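You operate a simulated robot arm through the tools that you are given. There is no shell and no other tool. Be economical: measure what you need, move in short steps, check, and stop when the job is done.

Carry out the task below with a simulated robot arm. There is one attempt and no reset: what you move stays moved.

Task
Take the grey eared cap and put it on the cream card.

Only the result counts: the job must be done as asked and must still hold three seconds after the hand-in. Knocking over, shifting, dropping, spilling or breaking anything else fails it. A push-on lid holds only when it is set on centred and level and pressed home; a screw cap is set on level and turned clockwise until tight.

Robot
A 7-joint arm with a two-finger parallel gripper, fixed in place. Base frame: the origin is at the foot of the arm, x ahead of it, y to its left, z up; the work surface is at about z = 0. Units: m, degrees, N and s.
With the tool pointing down near the work surface it reaches from about 0.22 to 0.58 m from the base axis. Its first joint turns from -66.0 to 66.0 degrees. Payload 2.5 kg.
The tool frame sits at the grasp point between the pads (the TCP): z along the fingers, y along the line on which they close. The tips reach 0.023 m beyond it. Largest opening 0.094 m; finger width 0.038, thickness 0.01; the body of the gripper, 0.054 by 0.096 m, starts 0.039 m behind the TCP.
Orientation is told as [roll, pitch, yaw] about the base's x, y, z axes, in that order, counted from this pose: with the fingers straight down and closing along the base's y, the tool's x points along the base's -x, its y along +y and its z along -z.

Tools
- The arm moves only by the tool apply_moves. Its argument "motion" is a list of rows, each an object (a shift or turn left out is 0, a gripper value left out holds the last) with "travel": the shift along the tool's x, y, z in cm, a list of three; "dr": the turn, a rotation vector about the tool's x, y, z in degrees, a list of three; "gripper": the opening in per cent of the stroke, from 0 (shut) to 100 (fully open). In form: [{"travel": [dx, dy, dz], "dr": [rx, ry, rz], "gripper": gripper}, ...]. A call has 1 to 12 rows; each row shifts and turns the commanded pose from where the row before left it, along the tool's axes as they then stand. A row lasts 0.2 s, in which the tool goes at most 0.05 m and 8.6 degrees; a call with a longer step from one row to the next is refused whole, and so is a gripper value outside its range. A pose out of reach is approached as far as the arm can. The call stops where the force on the tool passes 40 N (or 10 N more than at its start, if that is more) or the arm is blocked; 0.2 s more then pass. The fingers move at their own pace (about 0.108 m/s each) and stop on an object; they squeeze with about 32 N. The grip force told is the motor's: it shows also when the fingers shut on nothing. Time passes only in rows, and 0.2 s behind the last, so rows that do not move let the fingers close. It gives the time, the measured TCP pose, the force on the tool (base axes), the opening and the grip force at its end, in the units of the frame above (readings bear some noise), and new pictures: "pictures" is both (left out), scene, wrist or none.
- Cameras (640 x 400 px; columns grow to the right, rows downward): "scene" is fixed at [0.1257, -0.4195, 0.5285]; the picture's right is [0.75, -0.66, 0.00], its down [-0.47, -0.54, -0.70] and it looks along [0.46, 0.53, -0.71] (base axes); focal length 366 px, centre (320, 200). "wrist" rides on the gripper at [-0.039, 0, -0.044] in the tool frame; the picture's right is [0.00, -1.00, 0.00], its down [0.97, 0.00, -0.24] and it looks along [0.24, 0.00, 0.97] (tool axes); focal length 218 px, centre (320, 200). There is no depth. A picture from a camera that has moved, and an enlarged one, comes with that camera's place and axes in the base frame and with its lens.
- enlarge(camera, box): a new picture of the part [left, top, right, bottom] of that camera's present view, enlarged. No time passes.
- close_job(): hands the job in; it is judged then, once.

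Go step by step. Nothing tells you positions but the pictures and the camera data: compare them with the known pose of the tool, close in by small moves and look again before you grip or let go. The budget is 90 turns and 150 pictures, counting those below and the enlarged ones. Unless the task says otherwise, let go and move clear before handing in, and close with one line.

The tools are called after "Request:" as a command line: name --argument value ..., lists and objects as JSON in quotes. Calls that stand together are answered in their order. apply_moves: Moves the arm, as the interface text tells. Its arguments: {"type":"object","properties":{"motion":{"type":"array","items":{"type":"object","properties":{"travel":{"type":"array","items":{"type":"number"}},"dr":{"type":"array","items":{"type":"number"}},"gripper":{"type":"number"}}}},"pictures":{"type":"string","enum":["both","scene","wrist","none"]}},"required":["motion"]} The other tools are called the same way: enlarge (camera, box) takes an enlarged picture of a part of a camera's view; close_job () hands the job in.

At the start:

```text
clock: 0.0
tool_pos: [0.4149, -0.011, 0.2002]
tcp_rot: [0.0, 0.0, 0.1]
force: [-0.1, 0.1, 0.5]
gripper_width: 0.094
grip_force: 0.1
```

scene: 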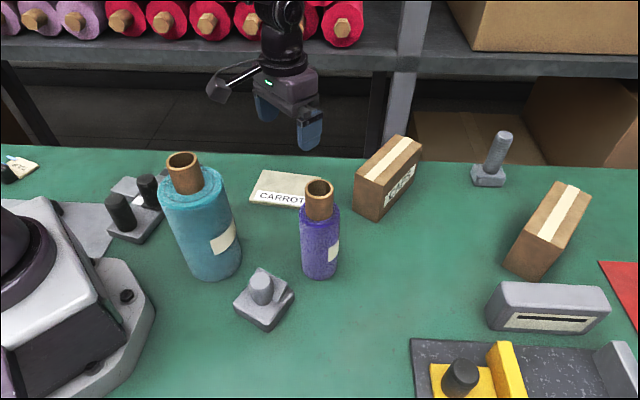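
wrist: 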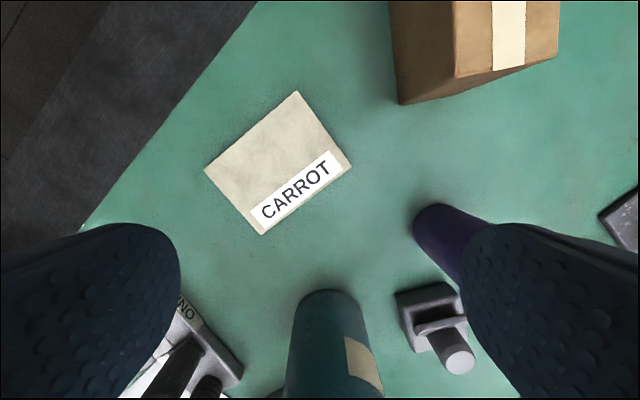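

I see a cream card (CARROT) beyond the spools and several grey items; I need a closer look to tell which is the eared cap.

Request:
enlarge --camera "scene" --box '[200, 240, 340, 340]'

Request:
enlarge --camera "scene" --box '[430, 110, 570, 210]'

Request:
enlarge --camera "wrist" --box '[360, 260, 500, 400]'

Request:
enlarge --camera "scene" --box '[0, 140, 240, 290]'

```text
4.00 times, centred on (270, 290) of scene
camera zoom: at [0.1257, -0.4195, 0.5285], right [0.75, -0.66, 0.0], down [-0.47, -0.54, -0.7], along [0.46, 0.53, -0.71], focal length 1464 px, centre (520, -160)
```

zoom: 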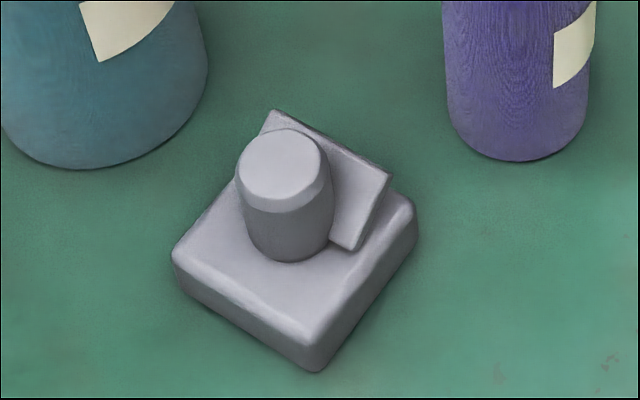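

```text
4.00 times, centred on (500, 160) of scene
camera zoom: at [0.1257, -0.4195, 0.5285], right [0.75, -0.66, 0.0], down [-0.47, -0.54, -0.7], along [0.46, 0.53, -0.71], focal length 1464 px, centre (-400, 360)
```

zoom: 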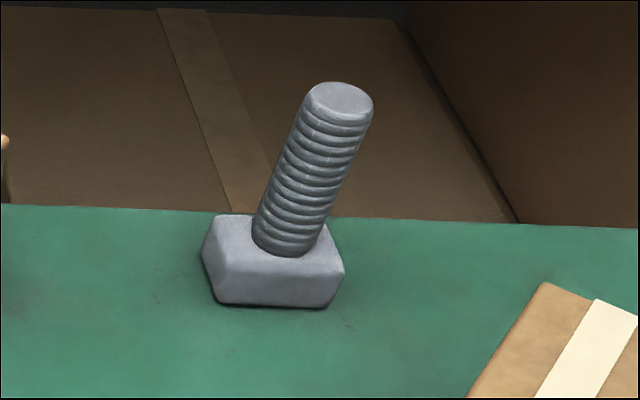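

```text
2.86 times, centred on (430, 330) of wrist
camera zoom: at [0.4534, -0.0108, 0.2436], right [0.0, -1.0, 0.0], down [-0.97, 0.0, 0.24], along [-0.24, 0.0, -0.97], focal length 624 px, centre (6, -171)
```

zoom: 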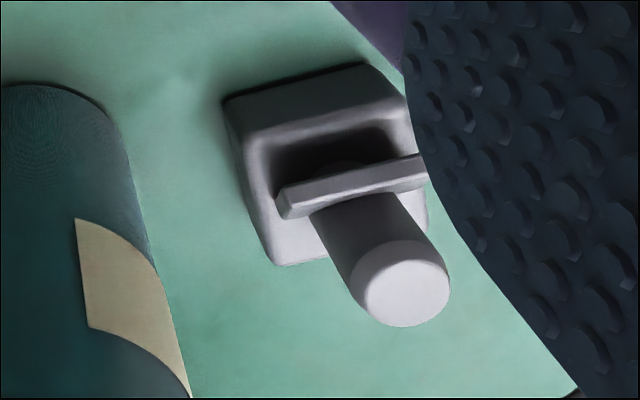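

```text
2.67 times, centred on (120, 215) of scene
camera zoom: at [0.1257, -0.4195, 0.5285], right [0.75, -0.66, 0.0], down [-0.47, -0.54, -0.7], along [0.46, 0.53, -0.71], focal length 976 px, centre (853, 160)
```

zoom: 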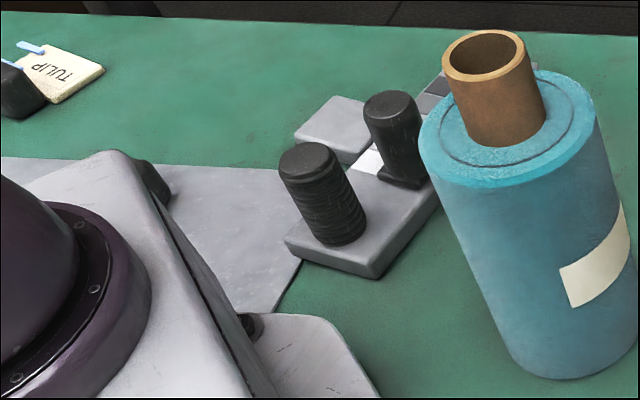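

The grey block with a post and a wing plate near the purple spool is one candidate; I'll check the other grey items on the right too.

Request:
enlarge --camera "scene" --box '[400, 250, 640, 400]'

Request:
enlarge --camera "wrist" --box '[120, 280, 280, 400]'

```text
2.67 times, centred on (520, 325) of scene
camera zoom: at [0.1257, -0.4195, 0.5285], right [0.75, -0.66, 0.0], down [-0.47, -0.54, -0.7], along [0.46, 0.53, -0.71], focal length 976 px, centre (-213, -133)
```

zoom: 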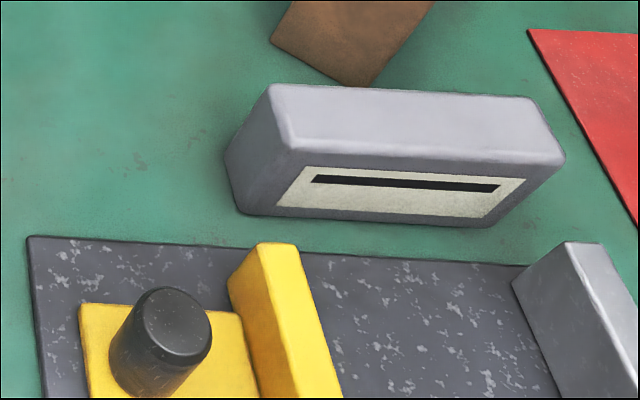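

```text
3.33 times, centred on (200, 340) of wrist
camera zoom: at [0.4534, -0.0108, 0.2436], right [0.0, -1.0, 0.0], down [-0.97, 0.0, 0.24], along [-0.24, 0.0, -0.97], focal length 728 px, centre (720, -267)
```

zoom: 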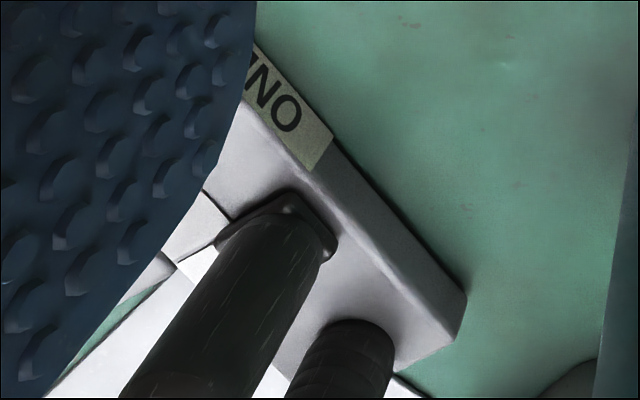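

The eared cap is most likely at about (0.255, -0.145). I'll rise above the spools and look straight at it.

Request:
apply_moves --motion '[{"travel": [0, 0, -4]}, {"travel": [0, 0, -4]}, {"travel": [2, -4, 0]}, {"travel": [2.5, -4, 0]}, {"travel": [2.5, -4, 0]}, {"travel": [2, -1.4, 0]}, {}]' --pictures "both"

```text
clock: 1.6
tool_pos: [0.326, -0.1447, 0.2797]
tcp_rot: [0.0, 0.1, 0.0]
force: [0.3, 0.5, 0.0]
gripper_width: 0.0937
grip_force: 0.1
camera wrist: at [0.3638, -0.1451, 0.3236], right [0.0, -1.0, 0.0], down [-0.97, 0.0, 0.24], along [-0.24, 0.0, -0.97], focal length 218 px, centre (320, 200)
```

scene: 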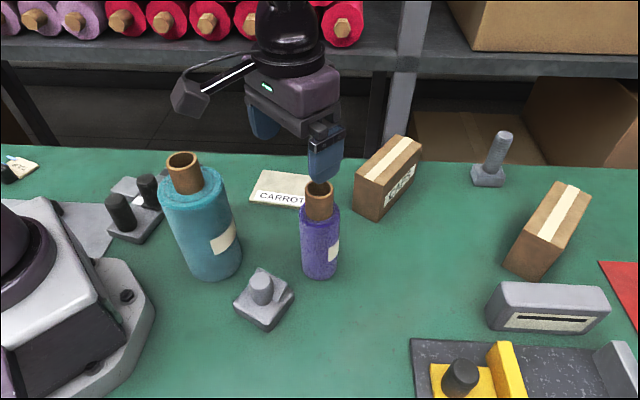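
wrist: 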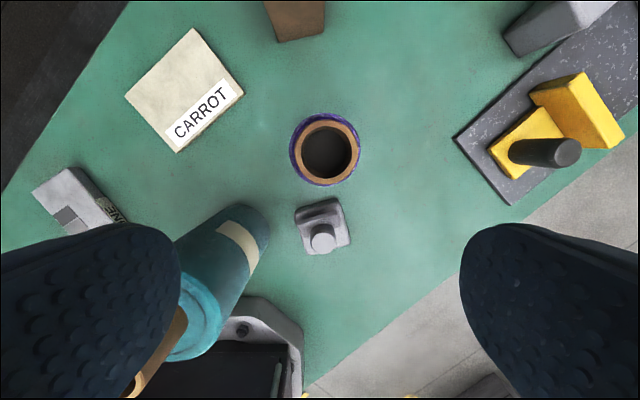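

Request:
enlarge --camera "wrist" --box '[270, 180, 370, 270]'

Request:
enlarge --camera "scene" --box '[225, 255, 305, 335]'

```text
4.44 times, centred on (320, 225) of wrist
camera zoom: at [0.3638, -0.1451, 0.3236], right [0.0, -1.0, 0.0], down [-0.97, 0.0, 0.24], along [-0.24, 0.0, -0.97], focal length 970 px, centre (320, 89)
```

zoom: 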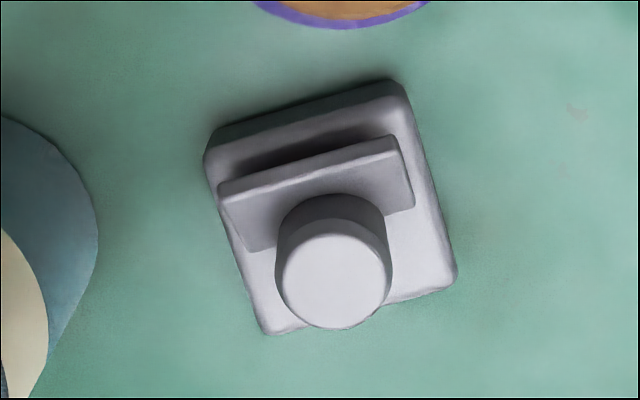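

```text
5.00 times, centred on (265, 295) of scene
camera zoom: at [0.1257, -0.4195, 0.5285], right [0.75, -0.66, 0.0], down [-0.47, -0.54, -0.7], along [0.46, 0.53, -0.71], focal length 1830 px, centre (595, -275)
```

zoom: 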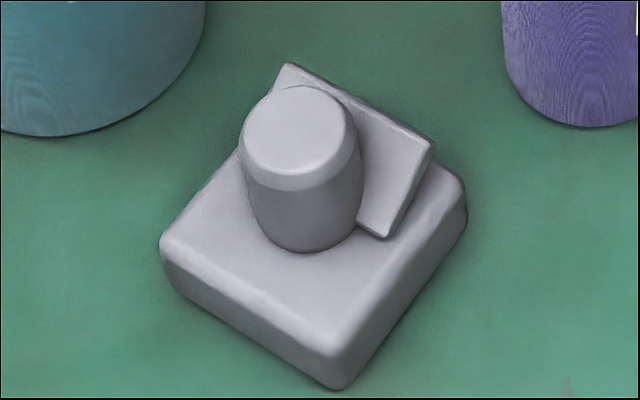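

The eared cap: a square block with a knob (top ≈ (0.249, -0.149, 0.079)) and a tilted plate as ears, turned about 20°. The CARROT card is centred near (0.432, 0.040). Before descending I want to see the box that sticks out from the wrist.

Request:
enlarge --camera "scene" --box '[150, 0, 390, 200]'

```text
2.00 times, centred on (270, 100) of scene
camera zoom: at [0.1257, -0.4195, 0.5285], right [0.75, -0.66, 0.0], down [-0.47, -0.54, -0.7], along [0.46, 0.53, -0.71], focal length 732 px, centre (420, 400)
```

zoom: 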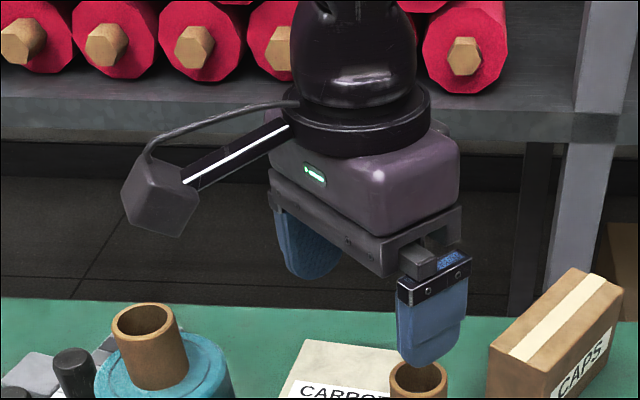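

The arm carries a small box on its base side, which stays clear here. I'll move over the knob, turn 20° and come down part-way to check.

Request:
apply_moves --motion '[{"travel": [4, -0.3, 0]}, {"travel": [4.1, -0.3, 0]}, {"dr": [0, 0, -6.7]}, {"dr": [0, 0, -6.7]}, {"dr": [0, 0, -6.6]}, {"travel": [0, 0, 4], "gripper": 75}, {"travel": [0, 0, 4]}, {"travel": [0, 0, 3]}, {}]'

```text
clock: 3.6
tool_pos: [0.2433, -0.1501, 0.1691]
tcp_rot: [0.1, 0.0, 20.1]
force: [0.1, 0.1, 0.0]
gripper_width: 0.0706
grip_force: 0.1
camera wrist: at [0.2793, -0.1368, 0.2136], right [0.34, -0.94, 0.0], down [-0.91, -0.33, 0.24], along [-0.23, -0.08, -0.97], focal length 218 px, centre (320, 200)
```

scene: 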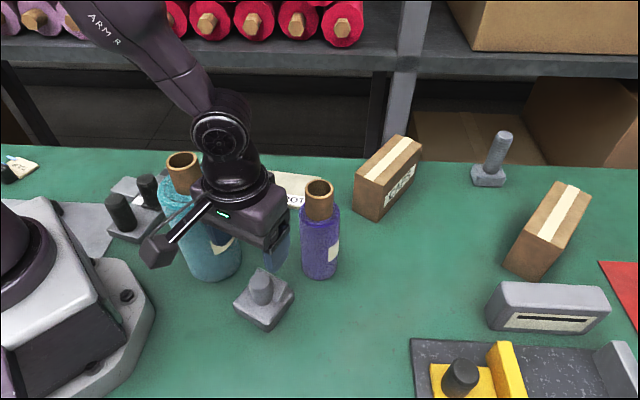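
wrist: 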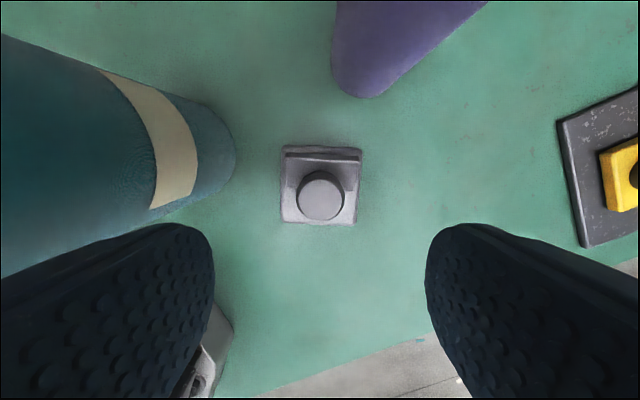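

The knob sits centred between the fingers. One enlarged look at plate and knob before lowering.

Request:
enlarge --camera "wrist" --box '[260, 130, 380, 240]'

```text
3.64 times, centred on (320, 185) of wrist
camera zoom: at [0.2793, -0.1368, 0.2136], right [0.34, -0.94, 0.0], down [-0.91, -0.33, 0.24], along [-0.23, -0.08, -0.97], focal length 794 px, centre (320, 254)
```

zoom: 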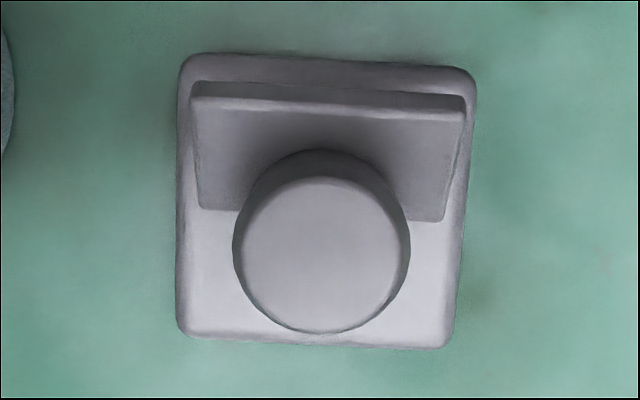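

Now lower until the tips are just above the plate, then look.

Request:
apply_moves --motion '[{"travel": [0, 0, 4]}, {"travel": [0, 0, 3]}, {"travel": [0, 0, 2.2]}, {}]'

```text
clock: 4.6
tool_pos: [0.2449, -0.1506, 0.0763]
tcp_rot: [0.0, 0.1, 20.0]
force: [0.5, 0.9, 0.3]
gripper_width: 0.0705
grip_force: 0.0
camera wrist: at [0.2802, -0.1377, 0.1209], right [0.34, -0.94, 0.0], down [-0.91, -0.33, 0.24], along [-0.23, -0.08, -0.97], focal length 218 px, centre (320, 200)
```

scene: 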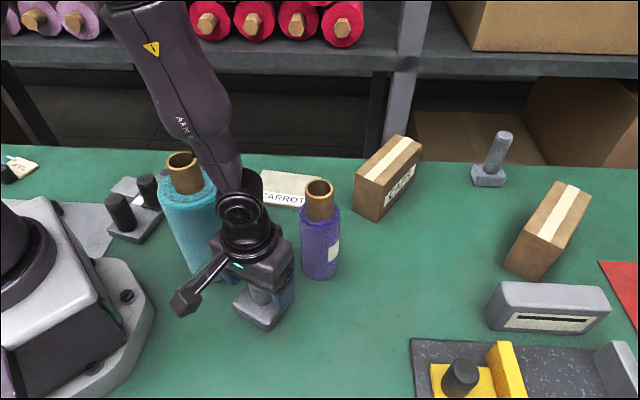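
wrist: 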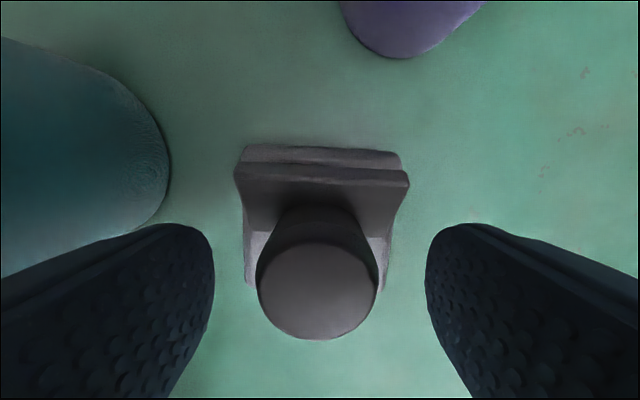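

The knob is centred between the pads, so I'll close on it.

Request:
apply_moves --motion '[{"gripper": 0}, {}, {}, {}]'

```text
clock: 5.6
tool_pos: [0.2445, -0.1491, 0.076]
tcp_rot: [0.0, 0.0, 20.1]
force: [0.4, 0.0, -0.5]
gripper_width: 0.0331
grip_force: 32.5
camera wrist: at [0.2801, -0.1376, 0.1212], right [0.34, -0.94, 0.0], down [-0.91, -0.33, 0.24], along [-0.23, -0.08, -0.97], focal length 218 px, centre (320, 200)
```

scene: 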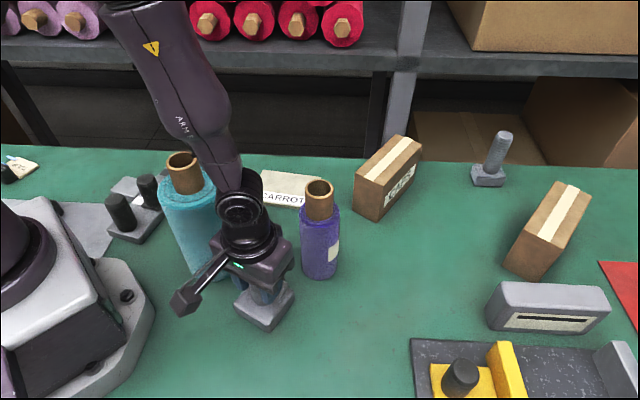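
wrist: 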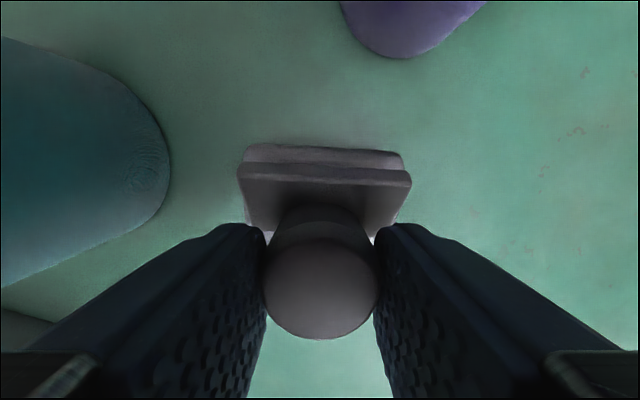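

It holds at 33 mm; a small slow lift will show what comes along.

Request:
apply_moves --motion '[{"travel": [0, 0, -0.5]}, {"travel": [0, 0, -1]}, {"travel": [0, 0, -1.5]}, {}]'

```text
clock: 6.6
tool_pos: [0.2447, -0.1507, 0.1075]
tcp_rot: [0.0, 0.0, 20.1]
force: [-0.1, 0.2, -2.2]
gripper_width: 0.0331
grip_force: 31.6
camera wrist: at [0.2805, -0.1374, 0.1518], right [0.34, -0.94, 0.0], down [-0.91, -0.33, 0.24], along [-0.23, -0.08, -0.97], focal length 218 px, centre (320, 200)
```

scene: 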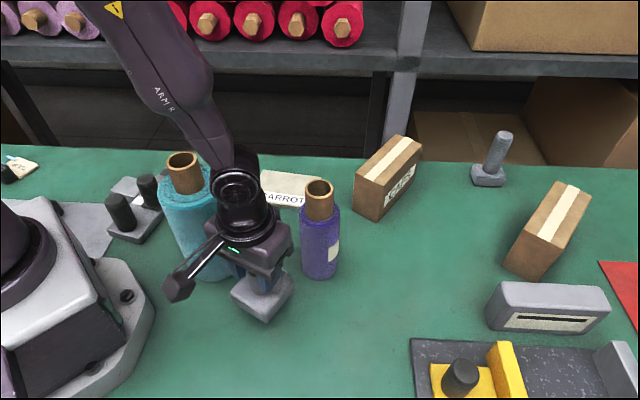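
wrist: 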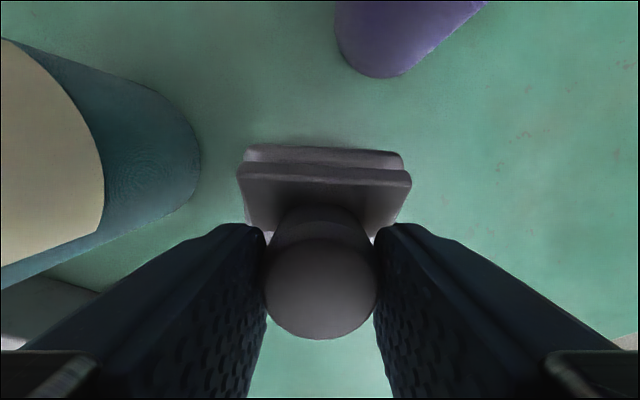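

The whole eared cap (about 0.2 kg) lifts as one piece. I'll raise it above the spools and carry it toward the card.

Request:
apply_moves --motion '[{"travel": [0, 0, -4]}, {"travel": [0, 0, -4]}, {"travel": [0, 0, -4]}, {"travel": [0, 0, -4]}, {"travel": [0, 0, -4]}, {}]' --pictures "scene"

Request:
apply_moves --motion '[{"travel": [-4, 1.92, 0]}, {"travel": [-4, 1.92, 0]}, {"travel": [-4, 1.92, 0]}, {"travel": [-4, 1.92, 0]}, {"travel": [-4, 1.92, 0]}, {"travel": [-4, 1.92, 0]}, {"dr": [0, 0, -5.6]}, {"dr": [0, 0, -5.7]}, {"dr": [0, 0, -5.7]}, {}]'

```text
clock: 8.0
tool_pos: [0.2435, -0.1512, 0.3062]
tcp_rot: [0.0, 0.0, 20.0]
force: [0.2, 0.6, -2.5]
gripper_width: 0.0332
grip_force: 32.5
```

scene: 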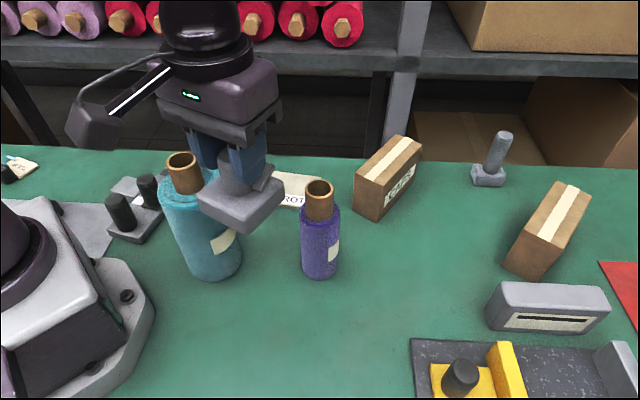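

```text
clock: 10.2
tool_pos: [0.43, 0.0393, 0.3076]
tcp_rot: [0.0, 0.0, 37.1]
force: [1.4, 0.4, -2.9]
gripper_width: 0.0334
grip_force: 32.2
camera wrist: at [0.4606, 0.063, 0.3517], right [0.6, -0.8, 0.0], down [-0.77, -0.59, 0.24], along [-0.19, -0.14, -0.97], focal length 218 px, centre (320, 200)
```

scene: 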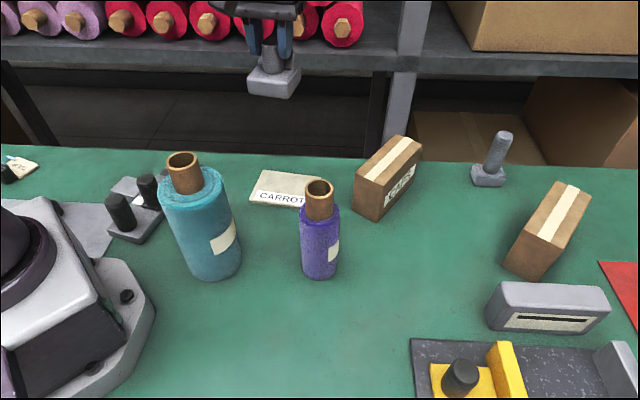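
wrist: 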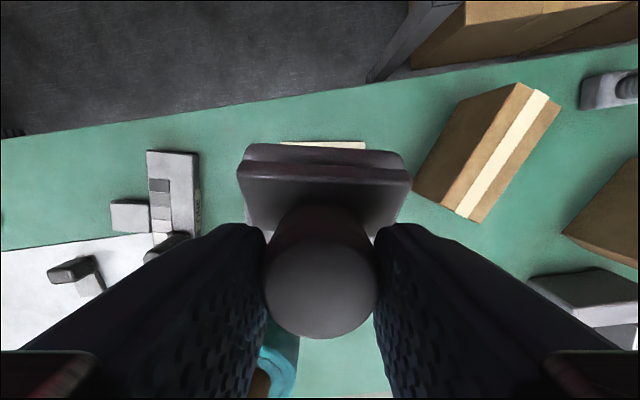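

The cap is over the card and aligned with its edges. I'll lower it to about 1.5 cm above and check.

Request:
apply_moves --motion '[{"travel": [0, 0, 4]}, {"travel": [0, 0, 4]}, {"travel": [0, 0, 4]}, {"travel": [0, 0, 4]}, {"travel": [0, 0, 3]}, {"travel": [0, 0, 2]}, {}]'

Request:
enlarge --camera "scene" --box '[220, 110, 380, 230]'

```text
clock: 11.8
tool_pos: [0.4298, 0.0408, 0.0972]
tcp_rot: [0.1, 0.0, 37.0]
force: [0.1, -0.1, -2.3]
gripper_width: 0.033
grip_force: 31.9
camera wrist: at [0.4599, 0.0633, 0.1415], right [0.6, -0.8, 0.0], down [-0.78, -0.58, 0.24], along [-0.19, -0.14, -0.97], focal length 218 px, centre (320, 200)
```

scene: 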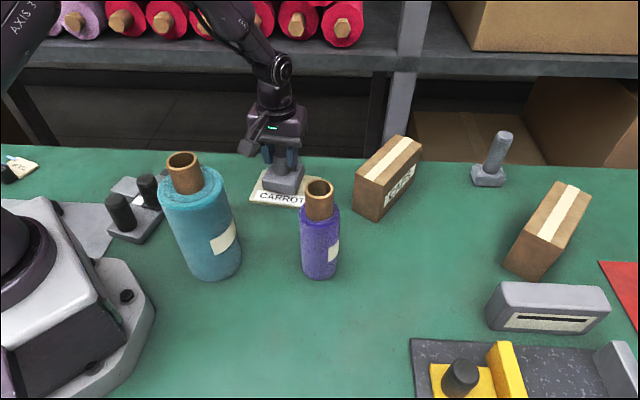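
wrist: 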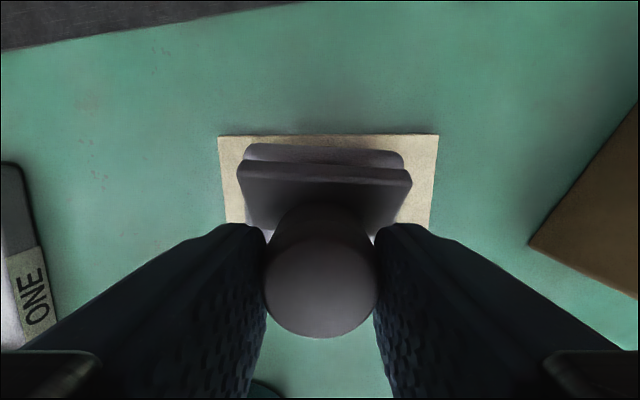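

```text
3.33 times, centred on (300, 170) of scene
camera zoom: at [0.1257, -0.4195, 0.5285], right [0.75, -0.66, 0.0], down [-0.47, -0.54, -0.7], along [0.46, 0.53, -0.71], focal length 1220 px, centre (387, 300)
```

zoom: 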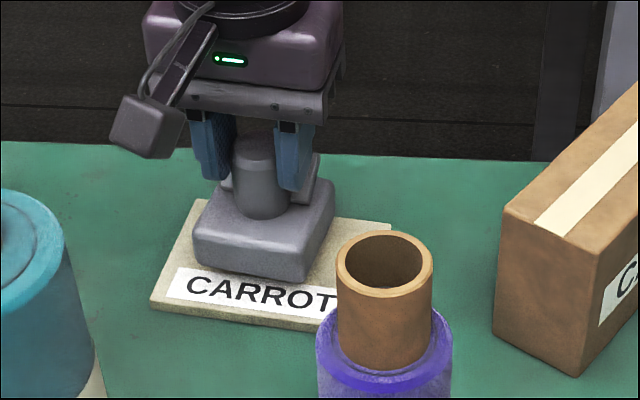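

Everything is in place above the card. I'll trim a few millimetres and lower gently until contact.

Request:
apply_moves --motion '[{"travel": [0.3, -0.4, 0.6]}, {"travel": [0, 0, 0.5]}, {}]' --pictures "none"

Request:
apply_moves --motion '[{"travel": [0, 0, 0.25]}, {}]' --pictures "none"

Request:
enlarge --camera "scene" --box '[220, 110, 380, 230]'

```text
clock: 12.6
tool_pos: [0.43, 0.0355, 0.0862]
tcp_rot: [0.0, 0.0, 37.0]
force: [-3.0, 1.1, 6.9]
gripper_width: 0.0333
grip_force: 32.1
```

```text
clock: 13.2
tool_pos: [0.4306, 0.0349, 0.085]
tcp_rot: [-0.1, -0.2, 36.9]
force: [-6.5, 0.4, 28.8]
gripper_width: 0.0338
grip_force: 32.0
```

```text
3.33 times, centred on (300, 170) of scene
camera zoom: at [0.1256, -0.4195, 0.5285], right [0.75, -0.66, 0.0], down [-0.47, -0.54, -0.7], along [0.46, 0.53, -0.71], focal length 1220 px, centre (387, 300)
```

zoom: 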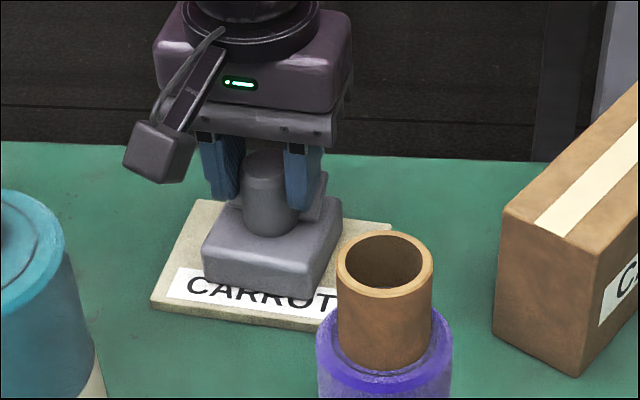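

The cap rests on the card and the card hasn't moved. I'll ease the pressure, then open.

Request:
apply_moves --motion '[{"travel": [0, 0, -0.25]}, {}, {"gripper": 70}, {}, {}]'

```text
clock: 14.4
tool_pos: [0.4298, 0.0351, 0.086]
tcp_rot: [0.0, 0.1, 37.0]
force: [0.0, -0.8, -0.2]
gripper_width: 0.0658
grip_force: 0.0
camera wrist: at [0.4602, 0.0575, 0.1302], right [0.6, -0.8, 0.0], down [-0.78, -0.58, 0.24], along [-0.19, -0.14, -0.97], focal length 218 px, centre (320, 200)
```

scene: 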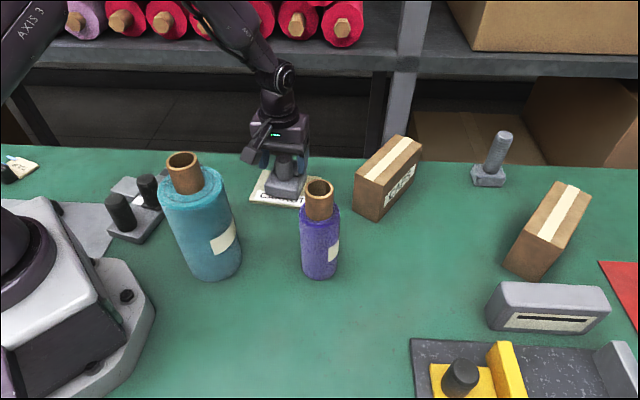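
wrist: 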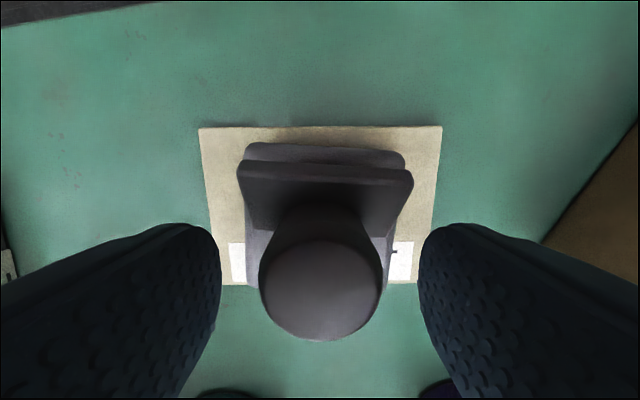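

It's released and standing. I'll rise straight up and check the placement from above.

Request:
apply_moves --motion '[{"travel": [0, 0, -4]}, {"travel": [0, 0, -4]}, {"travel": [0, 0, -4]}, {"travel": [0, 0, -4]}, {}]'

Request:
enlarge --camera "scene" --box '[220, 110, 380, 230]'

Request:
enlarge --camera "wrist" --box '[240, 120, 400, 240]'

```text
clock: 15.6
tool_pos: [0.43, 0.0351, 0.2448]
tcp_rot: [0.0, 0.0, 37.0]
force: [0.5, -0.5, 1.0]
gripper_width: 0.0658
grip_force: 0.0
camera wrist: at [0.4602, 0.0579, 0.2905], right [0.6, -0.8, 0.0], down [-0.78, -0.58, 0.24], along [-0.19, -0.14, -0.97], focal length 218 px, centre (320, 200)
```

scene: 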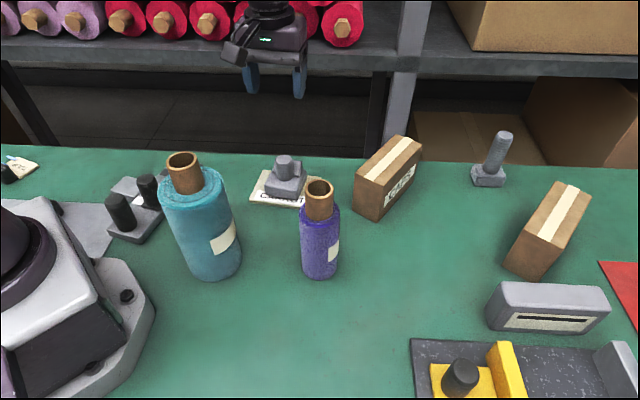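
wrist: 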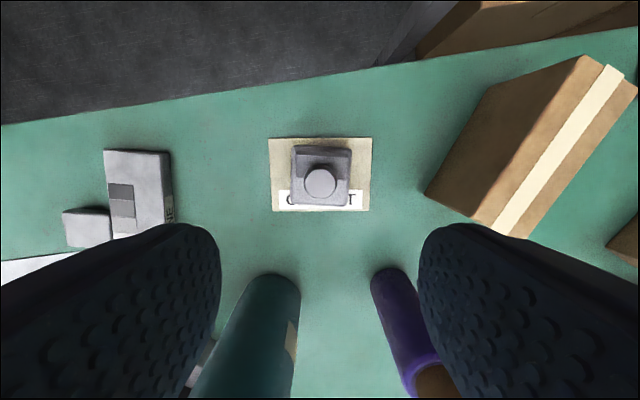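

```text
3.33 times, centred on (300, 170) of scene
camera zoom: at [0.1257, -0.4195, 0.5285], right [0.75, -0.66, 0.0], down [-0.47, -0.54, -0.7], along [0.46, 0.53, -0.71], focal length 1220 px, centre (387, 300)
```

zoom: 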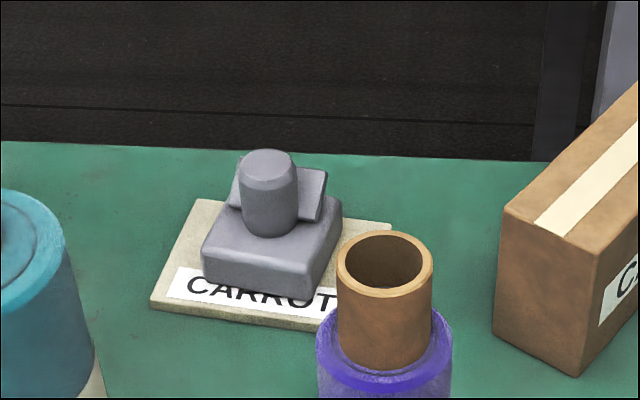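

```text
3.33 times, centred on (320, 180) of wrist
camera zoom: at [0.4602, 0.0579, 0.2905], right [0.6, -0.8, 0.0], down [-0.78, -0.58, 0.24], along [-0.19, -0.14, -0.97], focal length 728 px, centre (320, 267)
```

zoom: 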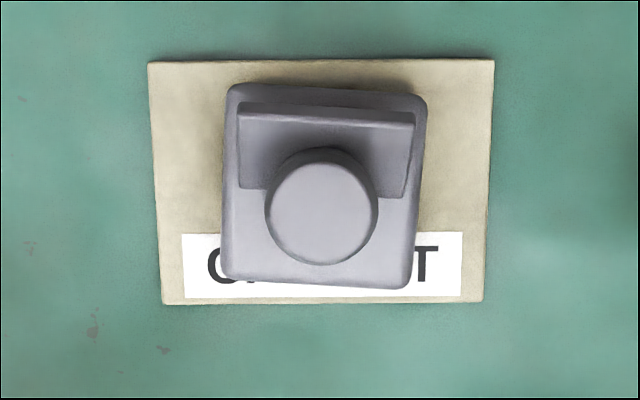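

The cap stands level and fully within the card, nothing else has moved, and the gripper is clear, so I'll hand it in.

Request:
close_job

```text
The job is handed in.
```

The grey eared cap is on the cream CARROT card, standing level and fully within its edges, and I saw nothing else move before handing in.
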